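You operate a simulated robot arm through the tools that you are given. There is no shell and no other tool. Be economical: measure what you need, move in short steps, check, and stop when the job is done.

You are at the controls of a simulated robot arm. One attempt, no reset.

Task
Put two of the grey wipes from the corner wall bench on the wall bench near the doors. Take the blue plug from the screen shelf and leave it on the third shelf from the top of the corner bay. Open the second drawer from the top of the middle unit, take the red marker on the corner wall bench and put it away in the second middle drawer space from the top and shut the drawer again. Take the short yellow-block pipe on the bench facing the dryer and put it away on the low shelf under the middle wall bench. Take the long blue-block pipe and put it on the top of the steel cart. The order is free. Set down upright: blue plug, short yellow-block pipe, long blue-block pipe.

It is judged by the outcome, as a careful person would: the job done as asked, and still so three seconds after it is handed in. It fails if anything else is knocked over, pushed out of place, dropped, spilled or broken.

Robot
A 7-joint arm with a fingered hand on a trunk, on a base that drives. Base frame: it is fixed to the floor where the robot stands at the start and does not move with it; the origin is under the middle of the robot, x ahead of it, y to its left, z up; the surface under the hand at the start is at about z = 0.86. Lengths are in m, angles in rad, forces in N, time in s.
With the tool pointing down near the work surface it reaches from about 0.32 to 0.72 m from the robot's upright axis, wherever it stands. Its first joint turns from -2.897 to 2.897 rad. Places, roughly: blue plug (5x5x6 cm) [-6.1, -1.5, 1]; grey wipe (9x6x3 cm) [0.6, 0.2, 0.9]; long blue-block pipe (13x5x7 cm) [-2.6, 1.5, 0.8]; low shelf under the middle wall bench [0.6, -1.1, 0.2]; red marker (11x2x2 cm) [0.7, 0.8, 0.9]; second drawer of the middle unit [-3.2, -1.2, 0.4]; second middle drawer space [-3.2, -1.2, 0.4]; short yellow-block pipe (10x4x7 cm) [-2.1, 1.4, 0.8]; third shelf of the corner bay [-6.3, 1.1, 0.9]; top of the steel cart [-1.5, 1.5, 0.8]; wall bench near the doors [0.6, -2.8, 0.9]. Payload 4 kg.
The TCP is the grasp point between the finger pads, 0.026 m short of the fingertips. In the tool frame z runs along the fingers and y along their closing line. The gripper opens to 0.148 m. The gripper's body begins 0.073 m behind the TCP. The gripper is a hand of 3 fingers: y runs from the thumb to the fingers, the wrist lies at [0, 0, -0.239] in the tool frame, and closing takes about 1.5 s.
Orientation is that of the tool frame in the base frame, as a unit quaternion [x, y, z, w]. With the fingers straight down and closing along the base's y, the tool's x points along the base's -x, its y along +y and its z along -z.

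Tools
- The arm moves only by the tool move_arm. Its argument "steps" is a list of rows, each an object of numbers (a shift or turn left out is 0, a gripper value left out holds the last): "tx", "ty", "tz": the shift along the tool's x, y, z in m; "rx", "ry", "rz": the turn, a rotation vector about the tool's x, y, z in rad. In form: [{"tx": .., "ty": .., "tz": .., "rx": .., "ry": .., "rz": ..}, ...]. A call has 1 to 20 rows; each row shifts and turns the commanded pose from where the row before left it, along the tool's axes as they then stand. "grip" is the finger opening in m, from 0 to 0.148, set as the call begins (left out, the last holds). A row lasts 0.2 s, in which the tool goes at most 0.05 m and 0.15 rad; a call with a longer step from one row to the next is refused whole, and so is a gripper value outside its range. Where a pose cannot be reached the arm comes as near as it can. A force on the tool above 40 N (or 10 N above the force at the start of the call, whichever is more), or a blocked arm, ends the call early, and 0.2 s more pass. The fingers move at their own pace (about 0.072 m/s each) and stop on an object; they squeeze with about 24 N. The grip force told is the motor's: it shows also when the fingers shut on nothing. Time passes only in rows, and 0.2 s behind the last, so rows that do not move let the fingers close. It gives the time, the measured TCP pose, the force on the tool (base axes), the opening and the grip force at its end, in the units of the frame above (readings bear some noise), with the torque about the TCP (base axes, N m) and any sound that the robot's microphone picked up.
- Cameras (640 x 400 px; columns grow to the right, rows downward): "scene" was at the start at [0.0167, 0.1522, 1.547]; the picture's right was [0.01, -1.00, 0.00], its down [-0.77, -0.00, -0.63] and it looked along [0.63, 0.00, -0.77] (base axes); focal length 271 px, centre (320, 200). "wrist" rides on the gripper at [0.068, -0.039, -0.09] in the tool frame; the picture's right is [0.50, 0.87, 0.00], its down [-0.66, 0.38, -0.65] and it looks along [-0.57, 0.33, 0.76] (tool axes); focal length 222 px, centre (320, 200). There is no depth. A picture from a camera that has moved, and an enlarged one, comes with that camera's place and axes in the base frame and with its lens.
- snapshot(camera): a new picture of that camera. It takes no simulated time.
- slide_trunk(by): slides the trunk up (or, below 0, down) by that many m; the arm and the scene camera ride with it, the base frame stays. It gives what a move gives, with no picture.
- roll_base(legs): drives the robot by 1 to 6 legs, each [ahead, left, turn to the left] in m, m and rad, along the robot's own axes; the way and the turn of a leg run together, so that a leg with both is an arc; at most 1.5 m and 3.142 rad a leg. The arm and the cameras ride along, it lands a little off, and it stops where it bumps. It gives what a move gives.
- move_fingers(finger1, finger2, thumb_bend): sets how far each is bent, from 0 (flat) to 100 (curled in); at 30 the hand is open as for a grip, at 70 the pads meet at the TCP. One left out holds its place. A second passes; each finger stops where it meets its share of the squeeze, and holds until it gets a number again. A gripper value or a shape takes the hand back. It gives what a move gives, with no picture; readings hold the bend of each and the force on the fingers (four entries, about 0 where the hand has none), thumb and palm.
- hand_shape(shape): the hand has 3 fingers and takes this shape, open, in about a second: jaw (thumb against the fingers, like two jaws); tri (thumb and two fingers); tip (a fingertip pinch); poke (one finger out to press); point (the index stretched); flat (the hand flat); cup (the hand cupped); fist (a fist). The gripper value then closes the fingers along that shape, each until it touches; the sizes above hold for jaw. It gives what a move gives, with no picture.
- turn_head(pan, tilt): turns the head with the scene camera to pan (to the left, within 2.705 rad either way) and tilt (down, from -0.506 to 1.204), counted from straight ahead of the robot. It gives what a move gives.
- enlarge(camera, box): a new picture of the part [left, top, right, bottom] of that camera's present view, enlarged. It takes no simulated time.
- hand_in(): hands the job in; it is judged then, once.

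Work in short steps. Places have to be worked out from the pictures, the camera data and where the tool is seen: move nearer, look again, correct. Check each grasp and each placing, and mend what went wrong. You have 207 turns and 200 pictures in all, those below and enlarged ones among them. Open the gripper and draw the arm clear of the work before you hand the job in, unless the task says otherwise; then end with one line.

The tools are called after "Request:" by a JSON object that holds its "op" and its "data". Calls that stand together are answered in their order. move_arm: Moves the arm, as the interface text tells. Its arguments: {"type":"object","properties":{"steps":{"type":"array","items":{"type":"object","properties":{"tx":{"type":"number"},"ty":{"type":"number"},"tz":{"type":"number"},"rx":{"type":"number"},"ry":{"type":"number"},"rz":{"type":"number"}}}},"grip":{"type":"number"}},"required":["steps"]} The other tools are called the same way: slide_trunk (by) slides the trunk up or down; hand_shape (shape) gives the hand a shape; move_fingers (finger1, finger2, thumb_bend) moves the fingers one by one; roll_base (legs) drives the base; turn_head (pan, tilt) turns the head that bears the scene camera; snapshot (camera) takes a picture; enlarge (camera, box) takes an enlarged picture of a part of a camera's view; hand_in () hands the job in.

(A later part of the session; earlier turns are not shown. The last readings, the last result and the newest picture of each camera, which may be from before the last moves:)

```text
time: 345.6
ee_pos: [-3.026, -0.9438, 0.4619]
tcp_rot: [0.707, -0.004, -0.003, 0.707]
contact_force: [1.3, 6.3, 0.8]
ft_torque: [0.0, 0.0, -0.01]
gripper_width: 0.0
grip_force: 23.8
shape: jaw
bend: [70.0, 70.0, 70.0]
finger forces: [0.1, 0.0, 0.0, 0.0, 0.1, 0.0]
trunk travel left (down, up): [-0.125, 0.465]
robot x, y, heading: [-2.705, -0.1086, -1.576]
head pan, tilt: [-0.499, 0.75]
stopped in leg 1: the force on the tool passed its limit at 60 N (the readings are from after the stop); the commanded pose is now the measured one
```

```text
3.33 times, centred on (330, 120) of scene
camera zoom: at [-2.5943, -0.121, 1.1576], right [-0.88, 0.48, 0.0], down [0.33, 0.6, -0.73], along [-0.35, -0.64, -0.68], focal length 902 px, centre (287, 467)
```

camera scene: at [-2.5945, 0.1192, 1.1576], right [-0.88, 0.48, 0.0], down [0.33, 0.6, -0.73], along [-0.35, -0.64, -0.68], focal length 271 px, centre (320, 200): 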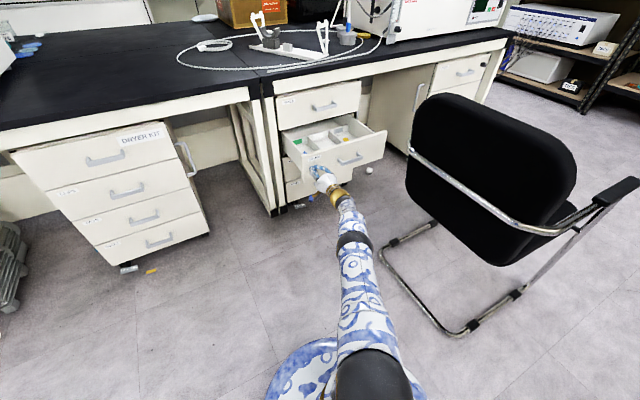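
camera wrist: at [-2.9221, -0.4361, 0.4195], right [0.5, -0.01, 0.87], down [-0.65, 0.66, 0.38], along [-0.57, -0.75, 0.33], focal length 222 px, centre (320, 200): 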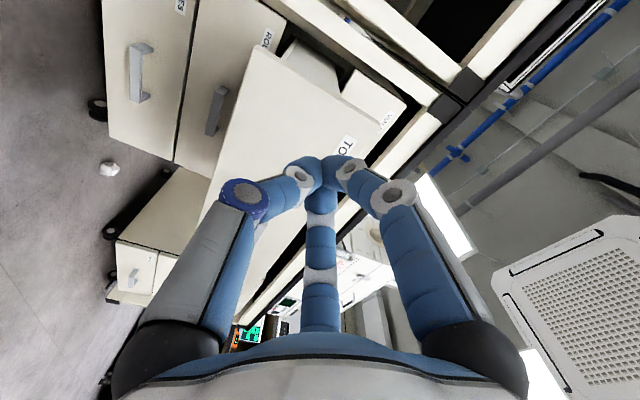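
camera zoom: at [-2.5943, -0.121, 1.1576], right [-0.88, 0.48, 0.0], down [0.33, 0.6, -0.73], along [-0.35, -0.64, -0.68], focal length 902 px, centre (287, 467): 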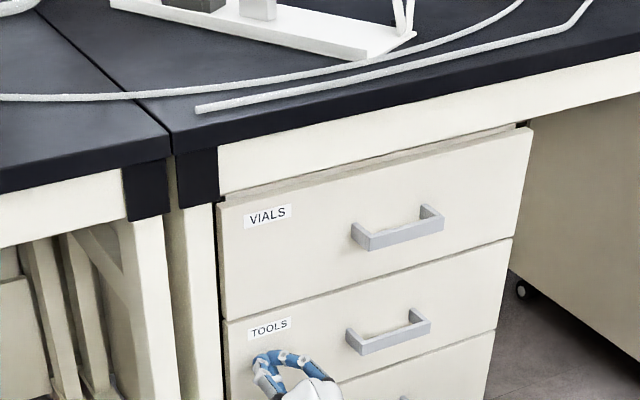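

The drawer is shut (stopped at the end stop). I back away, restore the hand to tool-down, and raise the trunk.

Request:
{"op": "roll_base", "data": {"legs": [[-0.55, 0.15, 0]]}}

Request:
{"op": "slide_trunk", "data": {"by": 0.4}}

Request:
{"op": "move_arm", "data": {"steps": [{"tz": -0.03, "tx": 0.03}, {"tz": -0.03, "tx": 0.03}, {"tz": -0.03, "tx": 0.03}, {"tz": -0.03, "tx": 0.03}, {"tz": -0.03, "tx": 0.03}, {"tz": -0.03, "tx": 0.03}, {"rx": 0.143}, {"rx": 0.143}, {"rx": 0.143}, {"rx": 0.143}, {"rx": 0.143}, {"rx": 0.143}, {"rx": 0.143}, {"rx": 0.143}, {"rx": 0.143}, {"rx": 0.143}, {"rx": 0.141}], "grip": 0.09}}

Request:
{"op": "turn_head", "data": {"pan": -1.2, "tilt": 0.5}}

Request:
{"op": "snapshot", "data": {"camera": "scene"}}

```text
time: 348.8
ee_pos: [-2.8781, -0.3965, 0.4623]
tcp_rot: [0.708, -0.004, -0.005, 0.706]
contact_force: [0.5, 0.0, -0.4]
ft_torque: [0.0, -0.01, -0.01]
gripper_width: 0.0
grip_force: 24.1
shape: jaw
bend: [70.0, 70.0, 70.0]
finger forces: [0.1, 0.0, 0.0, 0.0, 0.0, 0.0]
trunk travel left (down, up): [-0.125, 0.465]
robot x, y, heading: [-2.5569, 0.4384, -1.573]
head pan, tilt: [-0.499, 0.75]
```

```text
time: 352.6
ee_pos: [-2.8772, -0.3965, 0.8624]
tcp_rot: [0.708, -0.004, -0.004, 0.707]
contact_force: [0.4, 0.0, -0.1]
ft_torque: [0.03, 0.02, -0.02]
gripper_width: 0.0
grip_force: 24.0
shape: jaw
bend: [70.0, 70.0, 70.0]
finger forces: [0.1, 0.0, 0.0, 0.1, 0.0, 0.0]
trunk travel left (down, up): [-0.525, 0.065]
robot x, y, heading: [-2.5598, 0.4362, -1.573]
head pan, tilt: [-0.499, 0.75]
```

```text
time: 356.2
ee_pos: [-2.6955, -0.2192, 0.863]
tcp_rot: [1.0, -0.006, 0.0, 0.0]
contact_force: [-0.1, -0.1, 0.1]
ft_torque: [-0.02, 0.0, 0.0]
gripper_width: 0.0902
grip_force: 0.1
shape: jaw
bend: [32.0, 32.0, 70.0]
finger forces: [0.1, 0.0, 0.0, 0.1, 0.1, 0.1]
trunk travel left (down, up): [-0.525, 0.065]
robot x, y, heading: [-2.5555, 0.4396, -1.572]
head pan, tilt: [-0.499, 0.75]
```

```text
time: 357.3
ee_pos: [-2.6949, -0.2193, 0.8625]
tcp_rot: [1.0, -0.006, -0.001, 0.0]
contact_force: [0.0, -0.8, 0.2]
ft_torque: [0.0, -0.02, 0.02]
gripper_width: 0.0898
grip_force: 0.2
shape: jaw
bend: [32.0, 32.0, 70.0]
finger forces: [0.1, 0.0, 0.0, 0.0, 0.1, 0.0]
trunk travel left (down, up): [-0.525, 0.065]
robot x, y, heading: [-2.5585, 0.4382, -1.578]
head pan, tilt: [-1.201, 0.499]
```

```text
82 pictures are left
camera scene: at [-2.4902, 0.4645, 1.5796], right [-0.36, 0.93, 0.0], down [0.45, 0.17, -0.88], along [-0.82, -0.32, -0.48], focal length 271 px, centre (320, 200)
```

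scene: 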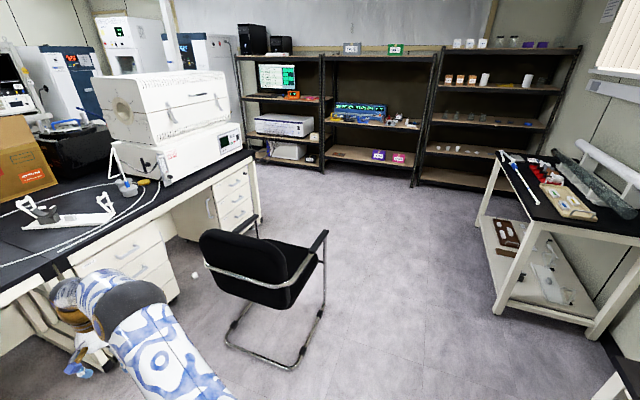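

The drawer unit is closed. The bays are along the far wall: screen bay left, corner bay right. I raise the hand, turn, and drive around the chair to get a look.

Request:
{"op": "move_arm", "data": {"steps": [{"tz": -0.04}, {"tz": -0.04}, {"tz": -0.04}, {"tz": -0.04}, {"tz": -0.04}, {"tz": -0.04}]}}

Request:
{"op": "roll_base", "data": {"legs": [[0, 0, -1.57], [0, -0.13, 0], [1.4, 0, 0], [0.5, 0.5, 0]]}}

Request:
{"op": "turn_head", "data": {"pan": 0.6, "tilt": 0.35}}

Request:
{"op": "snapshot", "data": {"camera": "scene"}}

Request:
{"op": "turn_head", "data": {"pan": -0.5, "tilt": 0.35}}

Request:
{"op": "snapshot", "data": {"camera": "scene"}}

```text
time: 358.7
ee_pos: [-2.6942, -0.2187, 1.1032]
tcp_rot: [1.0, -0.005, 0.0, -0.001]
contact_force: [0.4, -0.1, -0.7]
ft_torque: [-0.03, 0.01, 0.0]
gripper_width: 0.09
grip_force: 0.0
shape: jaw
bend: [32.0, 32.0, 70.0]
finger forces: [0.1, 0.0, 0.1, 0.0, 0.1, 0.0]
trunk travel left (down, up): [-0.525, 0.065]
robot x, y, heading: [-2.5567, 0.4387, -1.575]
head pan, tilt: [-1.201, 0.499]
```

```text
time: 373.9
ee_pos: [-5.1167, 0.1751, 1.1007]
tcp_rot: [0.708, -0.706, 0.001, -0.001]
contact_force: [-0.6, -0.1, 0.1]
ft_torque: [0.03, -0.02, -0.02]
gripper_width: 0.0902
grip_force: 0.1
shape: jaw
bend: [32.0, 32.0, 70.0]
finger forces: [0.0, 0.1, 0.0, 0.1, 0.1, 0.0]
trunk travel left (down, up): [-0.525, 0.065]
robot x, y, heading: [-4.4571, 0.0442, -3.125]
head pan, tilt: [-1.201, 0.499]
```

```text
time: 375.7
ee_pos: [-5.1154, 0.1744, 1.0999]
tcp_rot: [0.708, -0.706, 0.0, 0.001]
contact_force: [0.8, -0.2, 0.3]
ft_torque: [0.0, 0.04, 0.02]
gripper_width: 0.0899
grip_force: 0.1
shape: jaw
bend: [32.0, 32.0, 70.0]
finger forces: [0.0, 0.0, 0.0, 0.1, 0.0, 0.0]
trunk travel left (down, up): [-0.525, 0.065]
robot x, y, heading: [-4.4563, 0.0439, -3.129]
head pan, tilt: [0.6, 0.351]
```

```text
81 pictures are left
camera scene: at [-4.4717, -0.1578, 1.5933], right [-0.58, 0.82, 0.0], down [0.28, 0.2, -0.94], along [-0.77, -0.54, -0.34], focal length 271 px, centre (320, 200)
```

scene: 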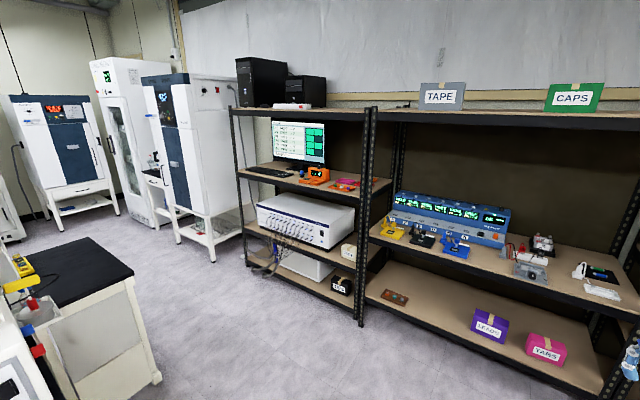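

```text
time: 377.0
ee_pos: [-5.1161, 0.174, 1.1028]
tcp_rot: [0.708, -0.706, 0.0, 0.0]
contact_force: [-0.5, -0.5, 0.2]
ft_torque: [0.03, 0.0, 0.0]
gripper_width: 0.0902
grip_force: 0.0
shape: jaw
bend: [32.0, 32.0, 70.0]
finger forces: [0.1, 0.0, 0.1, 0.1, 0.0, 0.1]
trunk travel left (down, up): [-0.525, 0.065]
robot x, y, heading: [-4.4593, 0.0467, -3.126]
head pan, tilt: [-0.499, 0.351]
```

```text
80 pictures are left
camera scene: at [-4.4779, -0.0608, 1.5933], right [0.47, 0.88, 0.0], down [0.3, -0.16, -0.94], along [-0.83, 0.44, -0.34], focal length 271 px, centre (320, 200)
```

scene: 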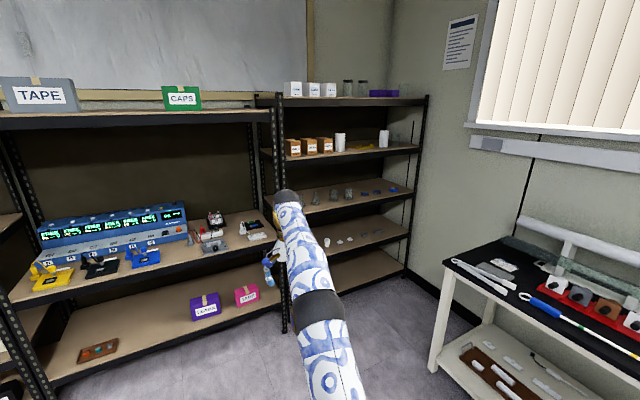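

Request:
{"op": "enlarge", "data": {"camera": "scene", "box": [260, 150, 440, 280]}}

Request:
{"op": "turn_head", "data": {"pan": 0.6, "tilt": 0.35}}

Request:
{"op": "enlarge", "data": {"camera": "scene", "box": [220, 100, 400, 240]}}

```text
3.08 times, centred on (350, 215) of scene
camera zoom: at [-4.4779, -0.0608, 1.5933], right [0.47, 0.88, 0.0], down [0.3, -0.16, -0.94], along [-0.83, 0.44, -0.34], focal length 833 px, centre (228, 154)
```

zoom: 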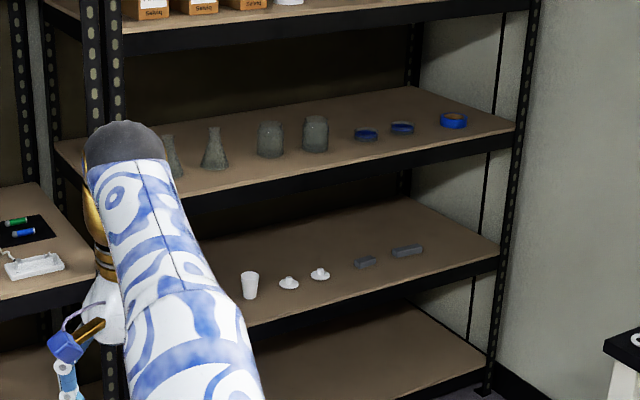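

```text
time: 378.3
ee_pos: [-5.1162, 0.1746, 1.1022]
tcp_rot: [0.708, -0.706, 0.0, -0.001]
contact_force: [-0.7, 0.5, -0.1]
ft_torque: [-0.02, 0.05, -0.01]
gripper_width: 0.0902
grip_force: 0.0
shape: jaw
bend: [32.0, 32.0, 70.0]
finger forces: [0.0, 0.0, 0.0, 0.0, 0.0, 0.0]
trunk travel left (down, up): [-0.525, 0.065]
robot x, y, heading: [-4.4569, 0.0459, -3.127]
head pan, tilt: [0.6, 0.351]
```

```text
2.86 times, centred on (310, 170) of scene
camera zoom: at [-4.4717, -0.1578, 1.5933], right [-0.58, 0.82, 0.0], down [0.28, 0.2, -0.94], along [-0.77, -0.54, -0.34], focal length 773 px, centre (349, 286)
```

zoom: 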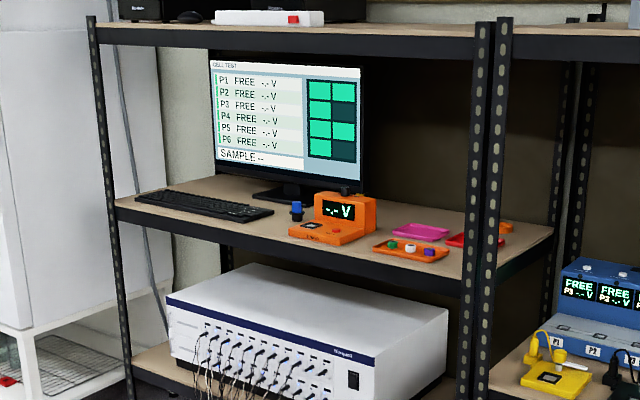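

The blue plug stands on the screen bay's second shelf between keyboard and orange meter. I drive in front of it, staying clear of the rack.

Request:
{"op": "roll_base", "data": {"legs": [[0.55, 0, -0.014], [0, 1.4, 0]]}}

Request:
{"op": "turn_head", "data": {"pan": 0.0, "tilt": 0.4}}

Request:
{"op": "snapshot", "data": {"camera": "scene"}}

Request:
{"op": "snapshot", "data": {"camera": "wrist"}}

```text
time: 388.1
ee_pos: [-5.6747, -1.2088, 1.1015]
tcp_rot: [-0.695, 0.719, -0.001, 0.0]
contact_force: [0.7, -0.1, -0.5]
ft_torque: [-0.04, -0.02, 0.0]
gripper_width: 0.0904
grip_force: 0.2
shape: jaw
bend: [32.0, 32.0, 70.0]
finger forces: [0.0, 0.0, 0.0, 0.1, 0.0, 0.0]
trunk travel left (down, up): [-0.525, 0.065]
robot x, y, heading: [-5.0219, -1.3619, 3.12]
head pan, tilt: [0.6, 0.351]
```

```text
time: 389.1
ee_pos: [-5.6749, -1.2078, 1.1021]
tcp_rot: [-0.695, 0.719, 0.001, 0.0]
contact_force: [0.1, 0.1, 0.1]
ft_torque: [-0.04, 0.02, 0.02]
gripper_width: 0.09
grip_force: 0.1
shape: jaw
bend: [32.0, 32.0, 70.0]
finger forces: [0.0, 0.0, 0.0, 0.1, 0.0, 0.1]
trunk travel left (down, up): [-0.525, 0.065]
robot x, y, heading: [-5.0217, -1.3649, 3.115]
head pan, tilt: [0.0, 0.4]
```

```text
77 pictures are left
camera scene: at [-5.0574, -1.5106, 1.5887], right [0.02, 1.0, 0.0], down [0.39, -0.01, -0.92], along [-0.92, 0.02, -0.39], focal length 271 px, centre (320, 200)
```

scene: 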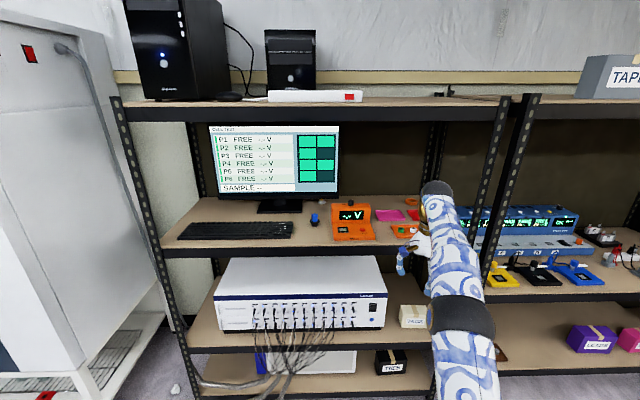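

```text
76 pictures are left
camera wrist: at [-5.6383, -1.2787, 1.1913], right [-0.88, -0.47, 0.0], down [-0.36, 0.67, 0.65], along [-0.31, 0.58, -0.76], focal length 222 px, centre (320, 200)
```

wrist: 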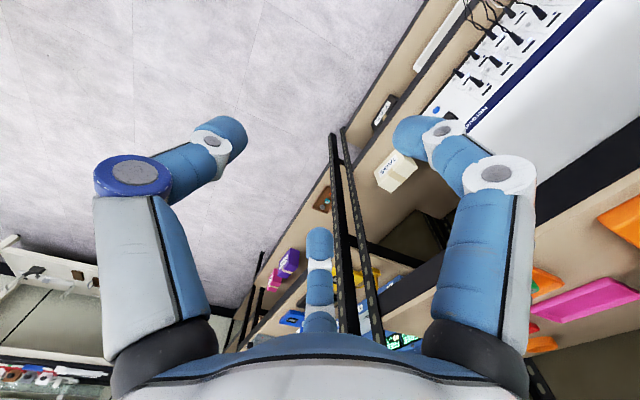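

The plug triangulates to about (-6.135, -1.509, 1.04), shelf at z≈1.01. I line the hand up with it in front of the rack and tilt slightly.

Request:
{"op": "move_arm", "data": {"steps": [{"tx": 0.04}, {"tx": 0.04}, {"tx": 0.04}, {"tx": 0.03}, {"rx": -0.1}, {"rx": -0.1}]}}

Request:
{"op": "roll_base", "data": {"legs": [[0.1, 0.15, 0.025]]}}

Request:
{"op": "snapshot", "data": {"camera": "scene"}}

Request:
{"op": "snapshot", "data": {"camera": "wrist"}}

```text
time: 390.5
ee_pos: [-5.6782, -1.3578, 1.1027]
tcp_rot: [-0.691, 0.715, 0.072, -0.07]
contact_force: [-0.2, -0.1, 0.4]
ft_torque: [-0.04, 0.0, -0.02]
gripper_width: 0.09
grip_force: 0.0
shape: jaw
bend: [32.0, 32.0, 70.0]
finger forces: [0.0, 0.1, 0.0, 0.0, 0.0, 0.1]
trunk travel left (down, up): [-0.525, 0.065]
robot x, y, heading: [-5.0202, -1.3609, 3.116]
head pan, tilt: [0.0, 0.4]
```

```text
time: 392.0
ee_pos: [-5.7821, -1.5232, 1.1022]
tcp_rot: [-0.7, 0.707, 0.07, -0.069]
contact_force: [0.8, 0.9, -0.4]
ft_torque: [-0.02, -0.01, 0.03]
gripper_width: 0.0903
grip_force: 0.1
shape: jaw
bend: [32.0, 32.0, 70.0]
finger forces: [0.0, 0.0, 0.1, 0.0, 0.0, 0.1]
trunk travel left (down, up): [-0.525, 0.065]
robot x, y, heading: [-5.1245, -1.5122, -3.142]
head pan, tilt: [0.0, 0.4]
```

```text
75 pictures are left
camera scene: at [-5.1569, -1.6611, 1.5886], right [0.0, 1.0, 0.0], down [0.39, 0.0, -0.92], along [-0.92, 0.0, -0.39], focal length 271 px, centre (320, 200)
```

scene: 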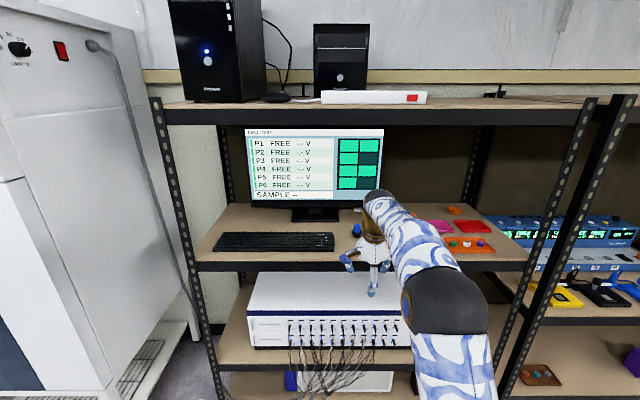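

```text
74 pictures are left
camera wrist: at [-5.7277, -1.5931, 1.1817], right [-0.85, -0.49, 0.17], down [-0.24, 0.66, 0.72], along [-0.46, 0.57, -0.68], focal length 222 px, centre (320, 200)
```

wrist: 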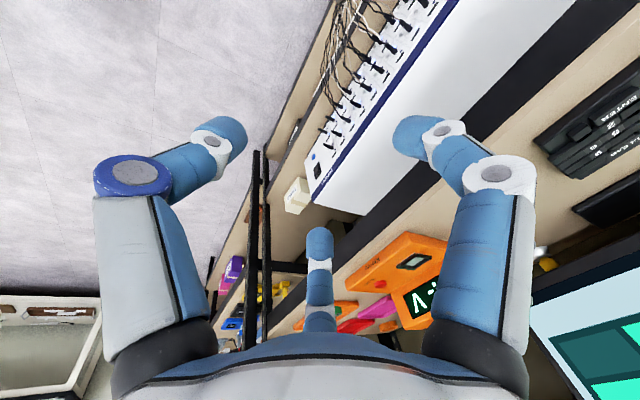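

The monitor stands close behind the plug, so I prefer closing sideways (along y) with a ~40° forward tilt. I undo the tilt, roll the hand −90°, and tilt it forward.

Request:
{"op": "move_arm", "data": {"steps": [{"rx": 0.1}, {"rx": 0.1}, {"rz": -0.143}, {"rz": -0.143}, {"rz": -0.143}, {"rz": -0.143}, {"rz": -0.143}, {"rz": -0.143}, {"rz": -0.143}, {"rz": -0.143}, {"rz": -0.143}, {"rz": -0.143}, {"rz": -0.141}, {"ry": -0.14}, {"ry": -0.14}, {"ry": -0.14}, {"ry": -0.14}, {"ry": -0.14}]}}

Request:
{"op": "snapshot", "data": {"camera": "wrist"}}

Request:
{"op": "snapshot", "data": {"camera": "scene"}}

```text
time: 395.8
ee_pos: [-5.782, -1.5224, 1.1023]
tcp_rot: [0.939, -0.005, -0.343, -0.002]
contact_force: [-0.4, 0.2, 0.7]
ft_torque: [-0.02, 0.0, 0.0]
gripper_width: 0.0904
grip_force: 0.0
shape: jaw
bend: [32.0, 32.0, 70.0]
finger forces: [0.0, 0.0, 0.0, 0.0, 0.1, 0.0]
trunk travel left (down, up): [-0.525, 0.065]
robot x, y, heading: [-5.1241, -1.5117, -3.142]
head pan, tilt: [0.0, 0.4]
```

```text
73 pictures are left
camera wrist: at [-5.6721, -1.4869, 1.1267], right [0.37, -0.87, -0.32], down [-0.08, -0.38, 0.92], along [-0.92, -0.32, -0.21], focal length 222 px, centre (320, 200)
```

wrist: 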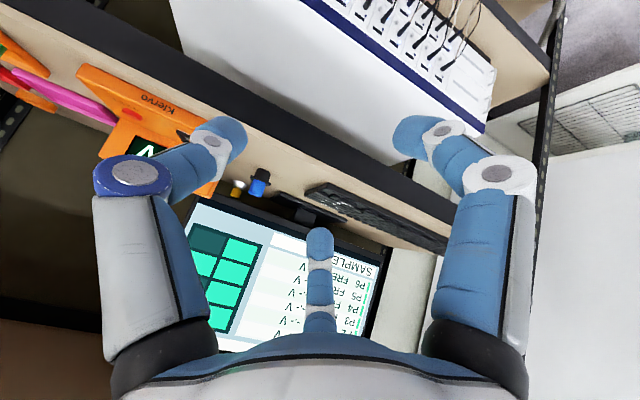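

```text
72 pictures are left
camera scene: at [-5.1563, -1.6606, 1.5887], right [0.0, 1.0, 0.0], down [0.39, 0.0, -0.92], along [-0.92, 0.0, -0.39], focal length 271 px, centre (320, 200)
```

scene: 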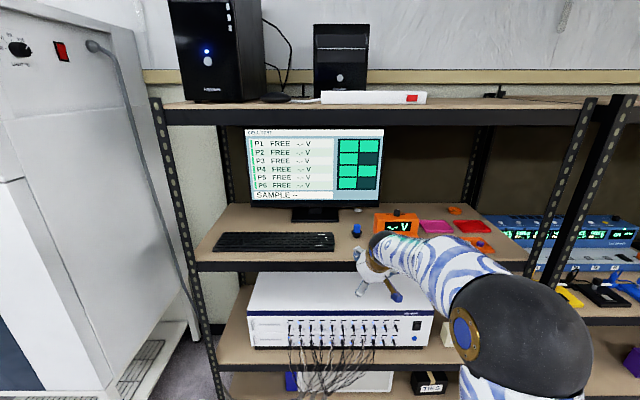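

Request:
{"op": "enlarge", "data": {"camera": "wrist", "box": [180, 130, 360, 240]}}

Request:
{"op": "enlarge", "data": {"camera": "scene", "box": [310, 190, 430, 270]}}

```text
3.56 times, centred on (270, 185) of wrist
camera zoom: at [-5.6721, -1.4869, 1.1267], right [0.37, -0.87, -0.32], down [-0.08, -0.38, 0.92], along [-0.92, -0.32, -0.21], focal length 790 px, centre (498, 253)
```

zoom: 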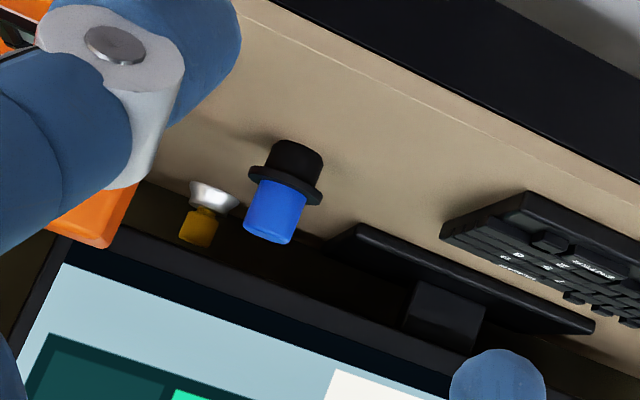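

```text
5.00 times, centred on (370, 230) of scene
camera zoom: at [-5.1563, -1.6606, 1.5887], right [0.0, 1.0, 0.0], down [0.39, 0.0, -0.92], along [-0.92, 0.0, -0.39], focal length 1353 px, centre (70, 50)
```

zoom: 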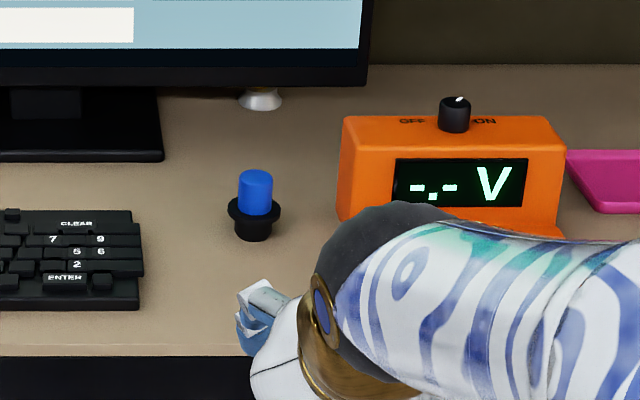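

The plug is a blue cap (~3 cm across) over a black flange. I'll grip the blue cap; first move to ~10 cm before it along the tool axis.

Request:
{"op": "move_arm", "data": {"steps": [{"tx": -0.0245, "ty": -0.013, "tz": -0.029}], "grip": 0.075}}

Request:
{"op": "roll_base", "data": {"legs": [[0.28, 0, 0]]}}

Request:
{"op": "snapshot", "data": {"camera": "wrist"}}

Request:
{"op": "snapshot", "data": {"camera": "scene"}}

```text
time: 396.2
ee_pos: [-5.7817, -1.5091, 1.1396]
tcp_rot: [0.94, -0.005, -0.342, -0.002]
contact_force: [-0.8, -0.1, -0.2]
ft_torque: [0.0, -0.01, 0.01]
gripper_width: 0.0756
grip_force: 0.1
shape: jaw
bend: [36.0, 36.0, 70.0]
finger forces: [0.0, 0.0, 0.0, 0.1, 0.1, 0.0]
trunk travel left (down, up): [-0.525, 0.065]
robot x, y, heading: [-5.1283, -1.5108, -3.14]
head pan, tilt: [0.0, 0.4]
```

```text
time: 398.1
ee_pos: [-6.0606, -1.5096, 1.1404]
tcp_rot: [0.94, -0.005, -0.342, -0.002]
contact_force: [0.1, 0.0, 0.1]
ft_torque: [0.01, 0.01, 0.02]
gripper_width: 0.0755
grip_force: 0.1
shape: jaw
bend: [36.0, 36.0, 70.0]
finger forces: [0.1, 0.0, 0.0, 0.1, 0.1, 0.1]
trunk travel left (down, up): [-0.525, 0.065]
robot x, y, heading: [-5.3984, -1.5109, -3.141]
head pan, tilt: [0.0, 0.4]
```

```text
69 pictures are left
camera wrist: at [-5.9509, -1.4746, 1.1641], right [0.37, -0.87, -0.32], down [-0.09, -0.38, 0.92], along [-0.92, -0.32, -0.22], focal length 222 px, centre (320, 200)
```

wrist: 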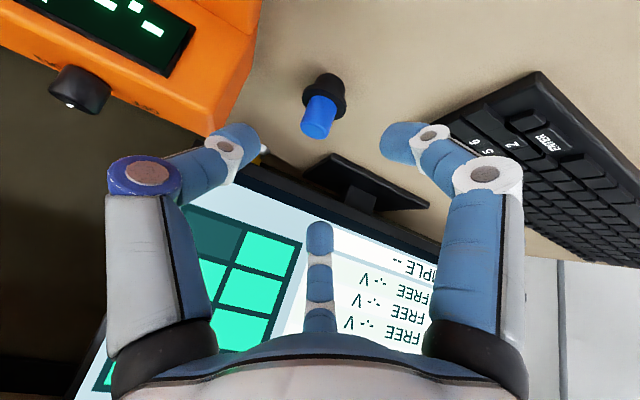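

```text
68 pictures are left
camera scene: at [-5.4353, -1.6608, 1.5887], right [0.0, 1.0, 0.0], down [0.39, 0.0, -0.92], along [-0.92, 0.0, -0.39], focal length 271 px, centre (320, 200)
```

scene: 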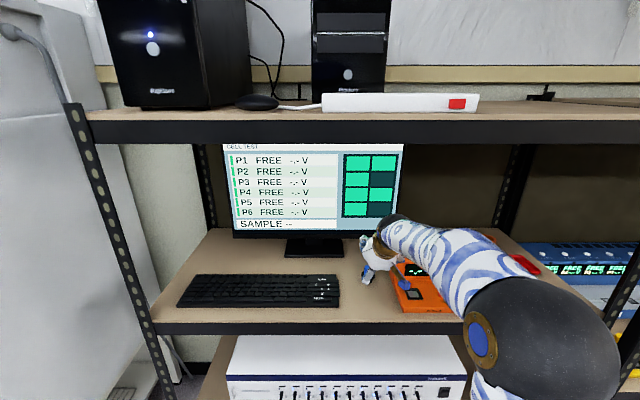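

The tool is lined up with the cap. I advance 10 cm along the axis and close.

Request:
{"op": "move_arm", "data": {"steps": [{"tz": 0.03}, {"tz": 0.03}, {"tz": 0.025}, {"tz": 0.015}], "grip": 0.067}}

Request:
{"op": "snapshot", "data": {"camera": "wrist"}}

```text
time: 399.1
ee_pos: [-6.1251, -1.5099, 1.0634]
tcp_rot: [0.94, -0.005, -0.342, -0.001]
contact_force: [0.3, 0.5, 0.0]
ft_torque: [0.02, -0.03, -0.02]
gripper_width: 0.0677
grip_force: 0.0
shape: jaw
bend: [38.0, 38.0, 70.0]
finger forces: [0.1, 0.0, 0.1, 0.0, 0.0, 0.0]
trunk travel left (down, up): [-0.525, 0.065]
robot x, y, heading: [-5.4037, -1.5116, -3.141]
head pan, tilt: [0.0, 0.4]
```

```text
67 pictures are left
camera wrist: at [-6.0153, -1.4741, 1.0876], right [0.37, -0.87, -0.32], down [-0.08, -0.38, 0.92], along [-0.92, -0.32, -0.21], focal length 222 px, centre (320, 200)
```

wrist: 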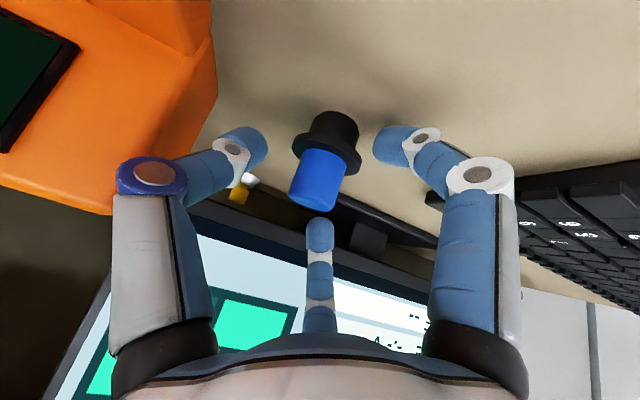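

Fingers straddle the cap. Closing.

Request:
{"op": "move_arm", "data": {"steps": [{}, {}, {}, {}, {}, {}], "grip": 0.0}}

Request:
{"op": "snapshot", "data": {"camera": "wrist"}}

```text
time: 400.5
ee_pos: [-6.126, -1.5112, 1.0625]
tcp_rot: [0.939, -0.005, -0.343, -0.002]
contact_force: [-0.6, -1.4, 0.2]
ft_torque: [-0.02, -0.04, 0.03]
gripper_width: 0.0291
grip_force: 23.8
shape: jaw
bend: [76.0, 76.0, 70.0]
finger forces: [15.7, 15.9, 0.0, 0.0, 22.0, 0.0]
trunk travel left (down, up): [-0.525, 0.065]
robot x, y, heading: [-5.4017, -1.5087, -3.139]
head pan, tilt: [0.0, 0.4]
```

```text
66 pictures are left
camera wrist: at [-6.015, -1.474, 1.0878], right [0.37, -0.87, -0.32], down [-0.08, -0.38, 0.92], along [-0.92, -0.32, -0.22], focal length 222 px, centre (320, 200)
```

wrist: 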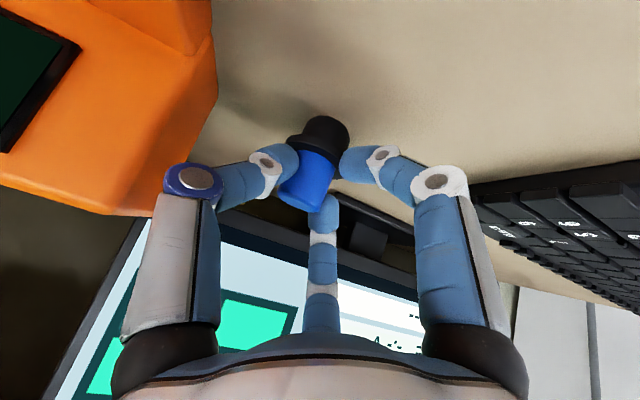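

Firm three-finger grip on the cap. Lift straight up 6 cm.

Request:
{"op": "move_arm", "data": {"steps": [{"tx": -0.0193, "tz": -0.0229}, {"tx": -0.0193, "tz": -0.0229}]}}

Request:
{"op": "snapshot", "data": {"camera": "wrist"}}

Request:
{"op": "enlarge", "data": {"camera": "scene", "box": [310, 190, 470, 310]}}

```text
time: 401.1
ee_pos: [-6.123, -1.5092, 1.123]
tcp_rot: [0.94, -0.005, -0.342, -0.001]
contact_force: [0.3, 0.1, -1.3]
ft_torque: [0.02, -0.07, 0.01]
gripper_width: 0.0289
grip_force: 24.1
shape: jaw
bend: [76.0, 76.0, 70.0]
finger forces: [16.1, 15.8, 0.0, 0.0, 22.1, 0.0]
trunk travel left (down, up): [-0.525, 0.065]
robot x, y, heading: [-5.4041, -1.5081, -3.137]
head pan, tilt: [0.0, 0.4]
```

```text
65 pictures are left
camera wrist: at [-6.0142, -1.4739, 1.1476], right [0.37, -0.87, -0.32], down [-0.09, -0.38, 0.92], along [-0.92, -0.32, -0.22], focal length 222 px, centre (320, 200)
```

wrist: 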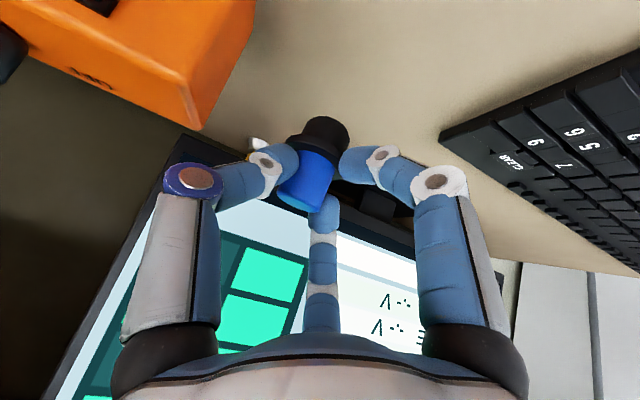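

```text
3.33 times, centred on (390, 250) of scene
camera zoom: at [-5.4347, -1.6607, 1.5887], right [0.0, 1.0, 0.0], down [0.39, 0.0, -0.92], along [-0.92, 0.0, -0.39], focal length 902 px, centre (87, 33)
```

zoom: 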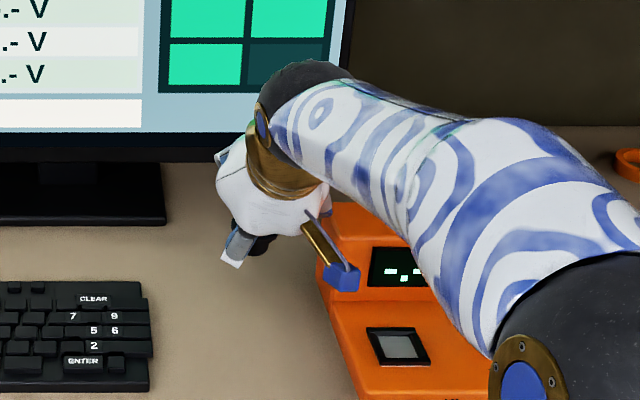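

Plug held. I back out of the rack and drive right toward the corner bay to look at its third shelf.

Request:
{"op": "roll_base", "data": {"legs": [[-0.3, 0, 0], [0, -1.4, 0], [0, -0.6, 0]]}}

Request:
{"op": "turn_head", "data": {"pan": -0.35, "tilt": 0.45}}

Request:
{"op": "snapshot", "data": {"camera": "scene"}}

Request:
{"op": "snapshot", "data": {"camera": "wrist"}}

```text
time: 412.7
ee_pos: [-5.808, 0.4805, 1.1218]
tcp_rot: [0.94, -0.009, -0.342, -0.003]
contact_force: [0.4, -1.1, 0.0]
ft_torque: [0.0, 0.04, 0.01]
gripper_width: 0.0288
grip_force: 23.6
shape: jaw
bend: [76.0, 76.0, 70.0]
finger forces: [16.5, 15.9, 0.0, 0.1, 22.2, 0.0]
trunk travel left (down, up): [-0.525, 0.065]
robot x, y, heading: [-5.0905, 0.4763, 3.133]
head pan, tilt: [0.0, 0.4]
```

```text
time: 413.5
ee_pos: [-5.8093, 0.4806, 1.1228]
tcp_rot: [0.94, -0.009, -0.342, -0.004]
contact_force: [0.3, 0.2, -1.3]
ft_torque: [0.04, 0.01, -0.02]
gripper_width: 0.0286
grip_force: 24.0
shape: jaw
bend: [76.0, 76.0, 70.0]
finger forces: [16.4, 15.9, 0.1, 0.1, 22.2, 0.0]
trunk travel left (down, up): [-0.525, 0.065]
robot x, y, heading: [-5.0892, 0.4738, 3.136]
head pan, tilt: [-0.351, 0.45]
```

```text
63 pictures are left
camera scene: at [-5.115, 0.3546, 1.5841], right [0.35, 0.94, 0.0], down [0.41, -0.15, -0.9], along [-0.84, 0.32, -0.44], focal length 271 px, centre (320, 200)
```

scene: 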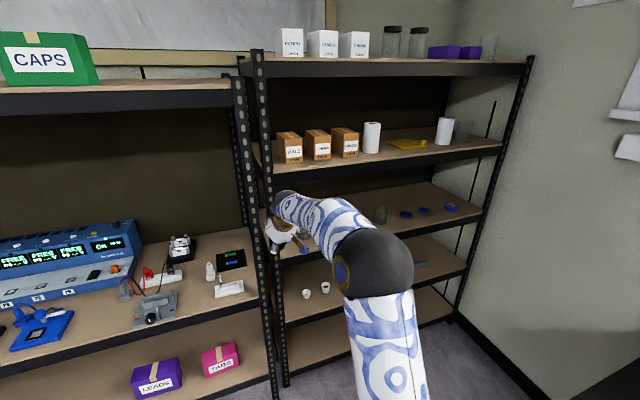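

```text
62 pictures are left
camera wrist: at [-5.6994, 0.5149, 1.1476], right [0.37, -0.87, -0.32], down [-0.09, -0.38, 0.92], along [-0.93, -0.31, -0.22], focal length 222 px, centre (320, 200)
```

wrist: 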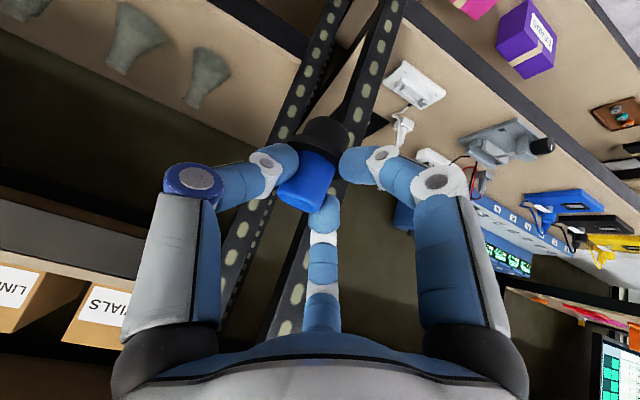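

Request:
{"op": "enlarge", "data": {"camera": "scene", "box": [350, 170, 510, 270]}}

```text
4.00 times, centred on (430, 220) of scene
camera zoom: at [-5.115, 0.3546, 1.5841], right [0.35, 0.94, 0.0], down [0.41, -0.15, -0.9], along [-0.84, 0.32, -0.44], focal length 1083 px, centre (-120, 120)
```

zoom: 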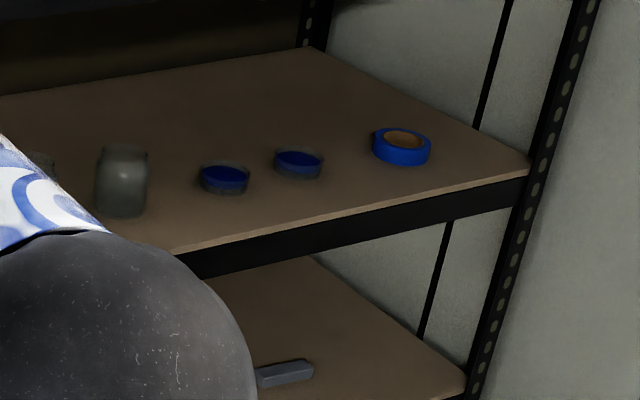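

I'll set the plug at about (-6.0, 1.09) on the third shelf, in the gap between the jar and the first blue cap. First shift the arm to the right and lower it while still outside the rack.

Request:
{"op": "move_arm", "data": {"steps": [{"ty": -0.0378, "tx": 0.01, "tz": -0.0084}, {"ty": -0.0378, "tx": 0.01, "tz": -0.0084}, {"ty": -0.0378, "tx": 0.01, "tz": -0.0084}, {"ty": -0.0378, "tx": 0.01, "tz": -0.0084}, {"ty": -0.0378, "tx": 0.01, "tz": -0.0084}, {"ty": -0.0378, "tx": 0.01, "tz": -0.0084}, {"ty": -0.0378, "tx": 0.01, "tz": -0.0084}, {"ty": -0.0378, "tx": 0.01, "tz": -0.0084}, {"ty": -0.0378, "tx": 0.01, "tz": -0.0084}, {"tx": 0.0193, "tz": 0.0229}, {"tx": 0.0193, "tz": 0.0229}, {"tx": 0.0129, "tz": 0.0153}]}}

Request:
{"op": "turn_head", "data": {"pan": -0.9, "tilt": 0.6}}

Request:
{"op": "snapshot", "data": {"camera": "scene"}}

Request:
{"op": "snapshot", "data": {"camera": "wrist"}}

```text
time: 416.1
ee_pos: [-5.6858, 0.8178, 1.0425]
tcp_rot: [0.94, -0.009, -0.342, -0.004]
contact_force: [0.6, 0.0, -0.6]
ft_torque: [0.02, 0.0, -0.04]
gripper_width: 0.029
grip_force: 24.3
shape: jaw
bend: [76.0, 76.0, 70.0]
finger forces: [18.9, 16.3, 0.0, 0.0, 22.7, 0.0]
trunk travel left (down, up): [-0.525, 0.065]
robot x, y, heading: [-5.0876, 0.4709, 3.133]
head pan, tilt: [-0.351, 0.45]
```

```text
time: 417.1
ee_pos: [-5.6853, 0.8184, 1.043]
tcp_rot: [0.939, -0.009, -0.343, -0.003]
contact_force: [-0.3, 0.0, -0.5]
ft_torque: [0.01, -0.03, 0.01]
gripper_width: 0.0287
grip_force: 23.9
shape: jaw
bend: [76.0, 76.0, 70.0]
finger forces: [18.9, 16.4, 0.0, 0.0, 22.7, 0.0]
trunk travel left (down, up): [-0.525, 0.065]
robot x, y, heading: [-5.0825, 0.4716, 3.134]
head pan, tilt: [-0.901, 0.6]
```

```text
60 pictures are left
camera scene: at [-5.0833, 0.3922, 1.5705], right [0.79, 0.62, 0.0], down [0.35, -0.45, -0.83], along [-0.51, 0.65, -0.56], focal length 271 px, centre (320, 200)
```

scene: 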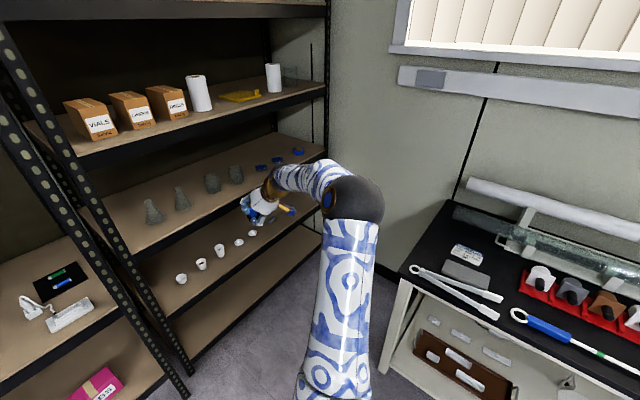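

```text
59 pictures are left
camera wrist: at [-5.576, 0.8531, 1.0679], right [0.37, -0.87, -0.32], down [-0.09, -0.38, 0.92], along [-0.93, -0.31, -0.22], focal length 222 px, centre (320, 200)
```

wrist: 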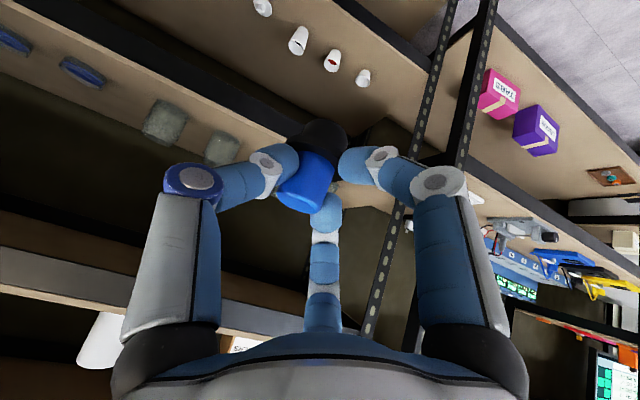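

Bench 3's corner is at about (-5.25, 1.09). I drive to just before the shelf and verify the gap.

Request:
{"op": "roll_base", "data": {"legs": [[0.19, -0.25, 0.008]]}}

Request:
{"op": "snapshot", "data": {"camera": "wrist"}}

Request:
{"op": "turn_head", "data": {"pan": -0.6, "tilt": 0.6}}

Request:
{"op": "snapshot", "data": {"camera": "scene"}}

```text
time: 419.2
ee_pos: [-5.8774, 1.0646, 1.0429]
tcp_rot: [0.94, -0.006, -0.341, -0.002]
contact_force: [0.3, 0.8, -0.5]
ft_torque: [-0.01, 0.01, -0.03]
gripper_width: 0.0289
grip_force: 24.2
shape: jaw
bend: [76.0, 76.0, 70.0]
finger forces: [18.9, 16.3, 0.0, 0.0, 22.7, 0.0]
trunk travel left (down, up): [-0.525, 0.065]
robot x, y, heading: [-5.277, 0.7246, 3.137]
head pan, tilt: [-0.901, 0.6]
```

```text
58 pictures are left
camera wrist: at [-5.7675, 1.0999, 1.0676], right [0.37, -0.87, -0.32], down [-0.09, -0.38, 0.92], along [-0.92, -0.32, -0.22], focal length 222 px, centre (320, 200)
```

wrist: 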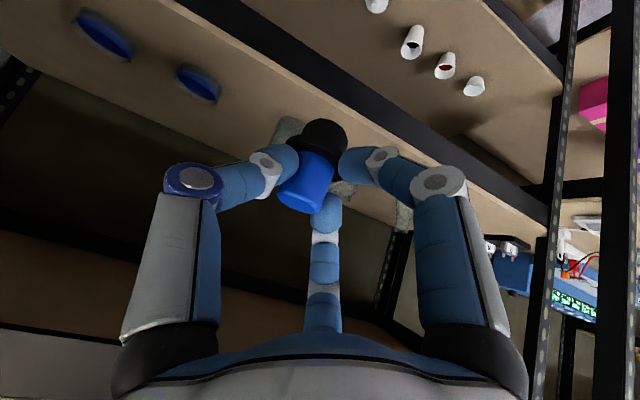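

```text
time: 420.0
ee_pos: [-5.8765, 1.0642, 1.0431]
tcp_rot: [0.94, -0.006, -0.342, -0.002]
contact_force: [-0.6, -0.5, -0.4]
ft_torque: [0.0, 0.0, -0.02]
gripper_width: 0.0285
grip_force: 24.1
shape: jaw
bend: [76.0, 76.0, 70.0]
finger forces: [18.9, 16.3, 0.0, 0.0, 22.7, 0.0]
trunk travel left (down, up): [-0.525, 0.065]
robot x, y, heading: [-5.2765, 0.724, 3.14]
head pan, tilt: [-0.6, 0.6]
```

```text
57 pictures are left
camera scene: at [-5.2894, 0.623, 1.5705], right [0.57, 0.82, 0.0], down [0.47, -0.32, -0.83], along [-0.68, 0.47, -0.57], focal length 271 px, centre (320, 200)
```

scene: 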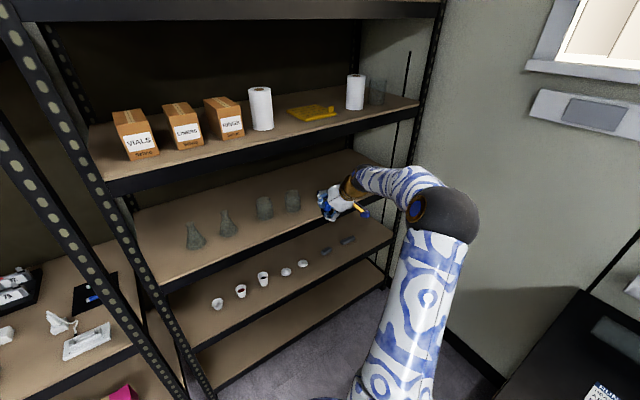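

The gap mid is y≈1.10. I shift 3.5 cm right and roll in 0.118.

Request:
{"op": "move_arm", "data": {"steps": [{"ty": -0.035}]}}

Request:
{"op": "roll_base", "data": {"legs": [[0.118, 0, 0]]}}

Request:
{"op": "snapshot", "data": {"camera": "wrist"}}

Request:
{"op": "snapshot", "data": {"camera": "scene"}}

```text
time: 420.4
ee_pos: [-5.8781, 1.099, 1.0427]
tcp_rot: [0.94, -0.007, -0.341, -0.002]
contact_force: [0.1, -0.2, -0.4]
ft_torque: [0.02, -0.03, -0.01]
gripper_width: 0.0288
grip_force: 24.6
shape: jaw
bend: [76.0, 76.0, 70.0]
finger forces: [19.0, 16.3, 0.1, 0.0, 22.7, 0.1]
trunk travel left (down, up): [-0.525, 0.065]
robot x, y, heading: [-5.2785, 0.7199, 3.141]
head pan, tilt: [-0.6, 0.6]
```

```text
time: 421.6
ee_pos: [-5.996, 1.0983, 1.0423]
tcp_rot: [0.94, -0.005, -0.342, -0.002]
contact_force: [0.2, -0.2, -0.8]
ft_torque: [0.0, 0.0, 0.0]
gripper_width: 0.0285
grip_force: 24.2
shape: jaw
bend: [76.0, 76.0, 70.0]
finger forces: [19.0, 16.2, 0.1, 0.0, 22.7, 0.0]
trunk travel left (down, up): [-0.525, 0.065]
robot x, y, heading: [-5.3941, 0.7211, 3.14]
head pan, tilt: [-0.6, 0.6]
```

```text
56 pictures are left
camera wrist: at [-5.8866, 1.135, 1.0672], right [0.37, -0.87, -0.32], down [-0.09, -0.38, 0.92], along [-0.92, -0.32, -0.22], focal length 222 px, centre (320, 200)
```

wrist: 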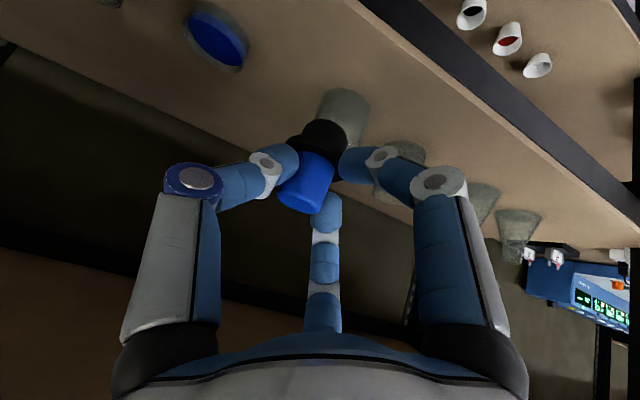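

```text
55 pictures are left
camera scene: at [-5.4086, 0.6231, 1.5705], right [0.57, 0.82, 0.0], down [0.47, -0.32, -0.82], along [-0.68, 0.47, -0.57], focal length 271 px, centre (320, 200)
```

scene: 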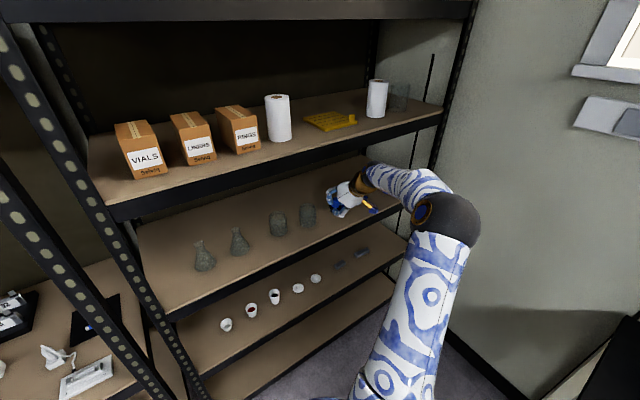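

Triangulating jar and cap from both cameras gives the shelf at z≈0.862, front edge x≈-6.035, jar at (-6.13, 1.07), cap at (-6.14, 1.235). So the spot is (-6.085, 1.15). I lower to 0.985, shift sideways, then in.

Request:
{"op": "move_arm", "data": {"steps": [{"tx": 0.0184, "tz": 0.0218}, {"tx": 0.0184, "tz": 0.0218}, {"ty": -0.026}, {"ty": -0.026}]}}

Request:
{"op": "roll_base", "data": {"legs": [[0.05, 0, 0]]}}

Request:
{"op": "snapshot", "data": {"camera": "wrist"}}

Request:
{"op": "enlarge", "data": {"camera": "scene", "box": [260, 140, 460, 290]}}

```text
time: 422.6
ee_pos: [-5.9946, 1.152, 0.9863]
tcp_rot: [0.939, -0.006, -0.343, -0.002]
contact_force: [0.5, 0.3, -1.2]
ft_torque: [-0.02, -0.01, -0.03]
gripper_width: 0.0287
grip_force: 24.1
shape: jaw
bend: [76.0, 76.0, 70.0]
finger forces: [19.3, 16.4, 0.0, 0.0, 22.7, 0.0]
trunk travel left (down, up): [-0.525, 0.065]
robot x, y, heading: [-5.3959, 0.7247, 3.14]
head pan, tilt: [-0.6, 0.6]
```

```text
time: 423.6
ee_pos: [-6.0465, 1.1514, 0.9857]
tcp_rot: [0.94, -0.006, -0.342, -0.002]
contact_force: [-0.5, -0.2, -0.4]
ft_torque: [-0.02, -0.03, 0.03]
gripper_width: 0.0285
grip_force: 23.3
shape: jaw
bend: [76.0, 76.0, 70.0]
finger forces: [19.5, 16.4, 0.0, 0.0, 22.6, 0.0]
trunk travel left (down, up): [-0.525, 0.065]
robot x, y, heading: [-5.4425, 0.7246, 3.139]
head pan, tilt: [-0.6, 0.6]
```

```text
54 pictures are left
camera wrist: at [-5.9363, 1.1872, 1.0102], right [0.37, -0.87, -0.32], down [-0.09, -0.38, 0.92], along [-0.92, -0.32, -0.22], focal length 222 px, centre (320, 200)
```

wrist: 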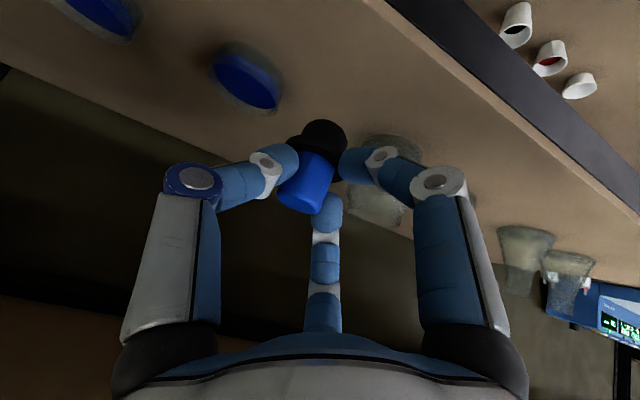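

```text
2.67 times, centred on (360, 215) of scene
camera zoom: at [-5.4593, 0.6232, 1.5705], right [0.57, 0.82, 0.0], down [0.47, -0.32, -0.82], along [-0.68, 0.47, -0.57], focal length 722 px, centre (213, 160)
```

zoom: 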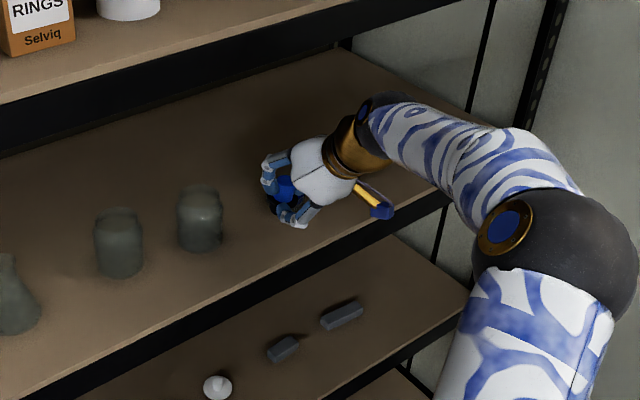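

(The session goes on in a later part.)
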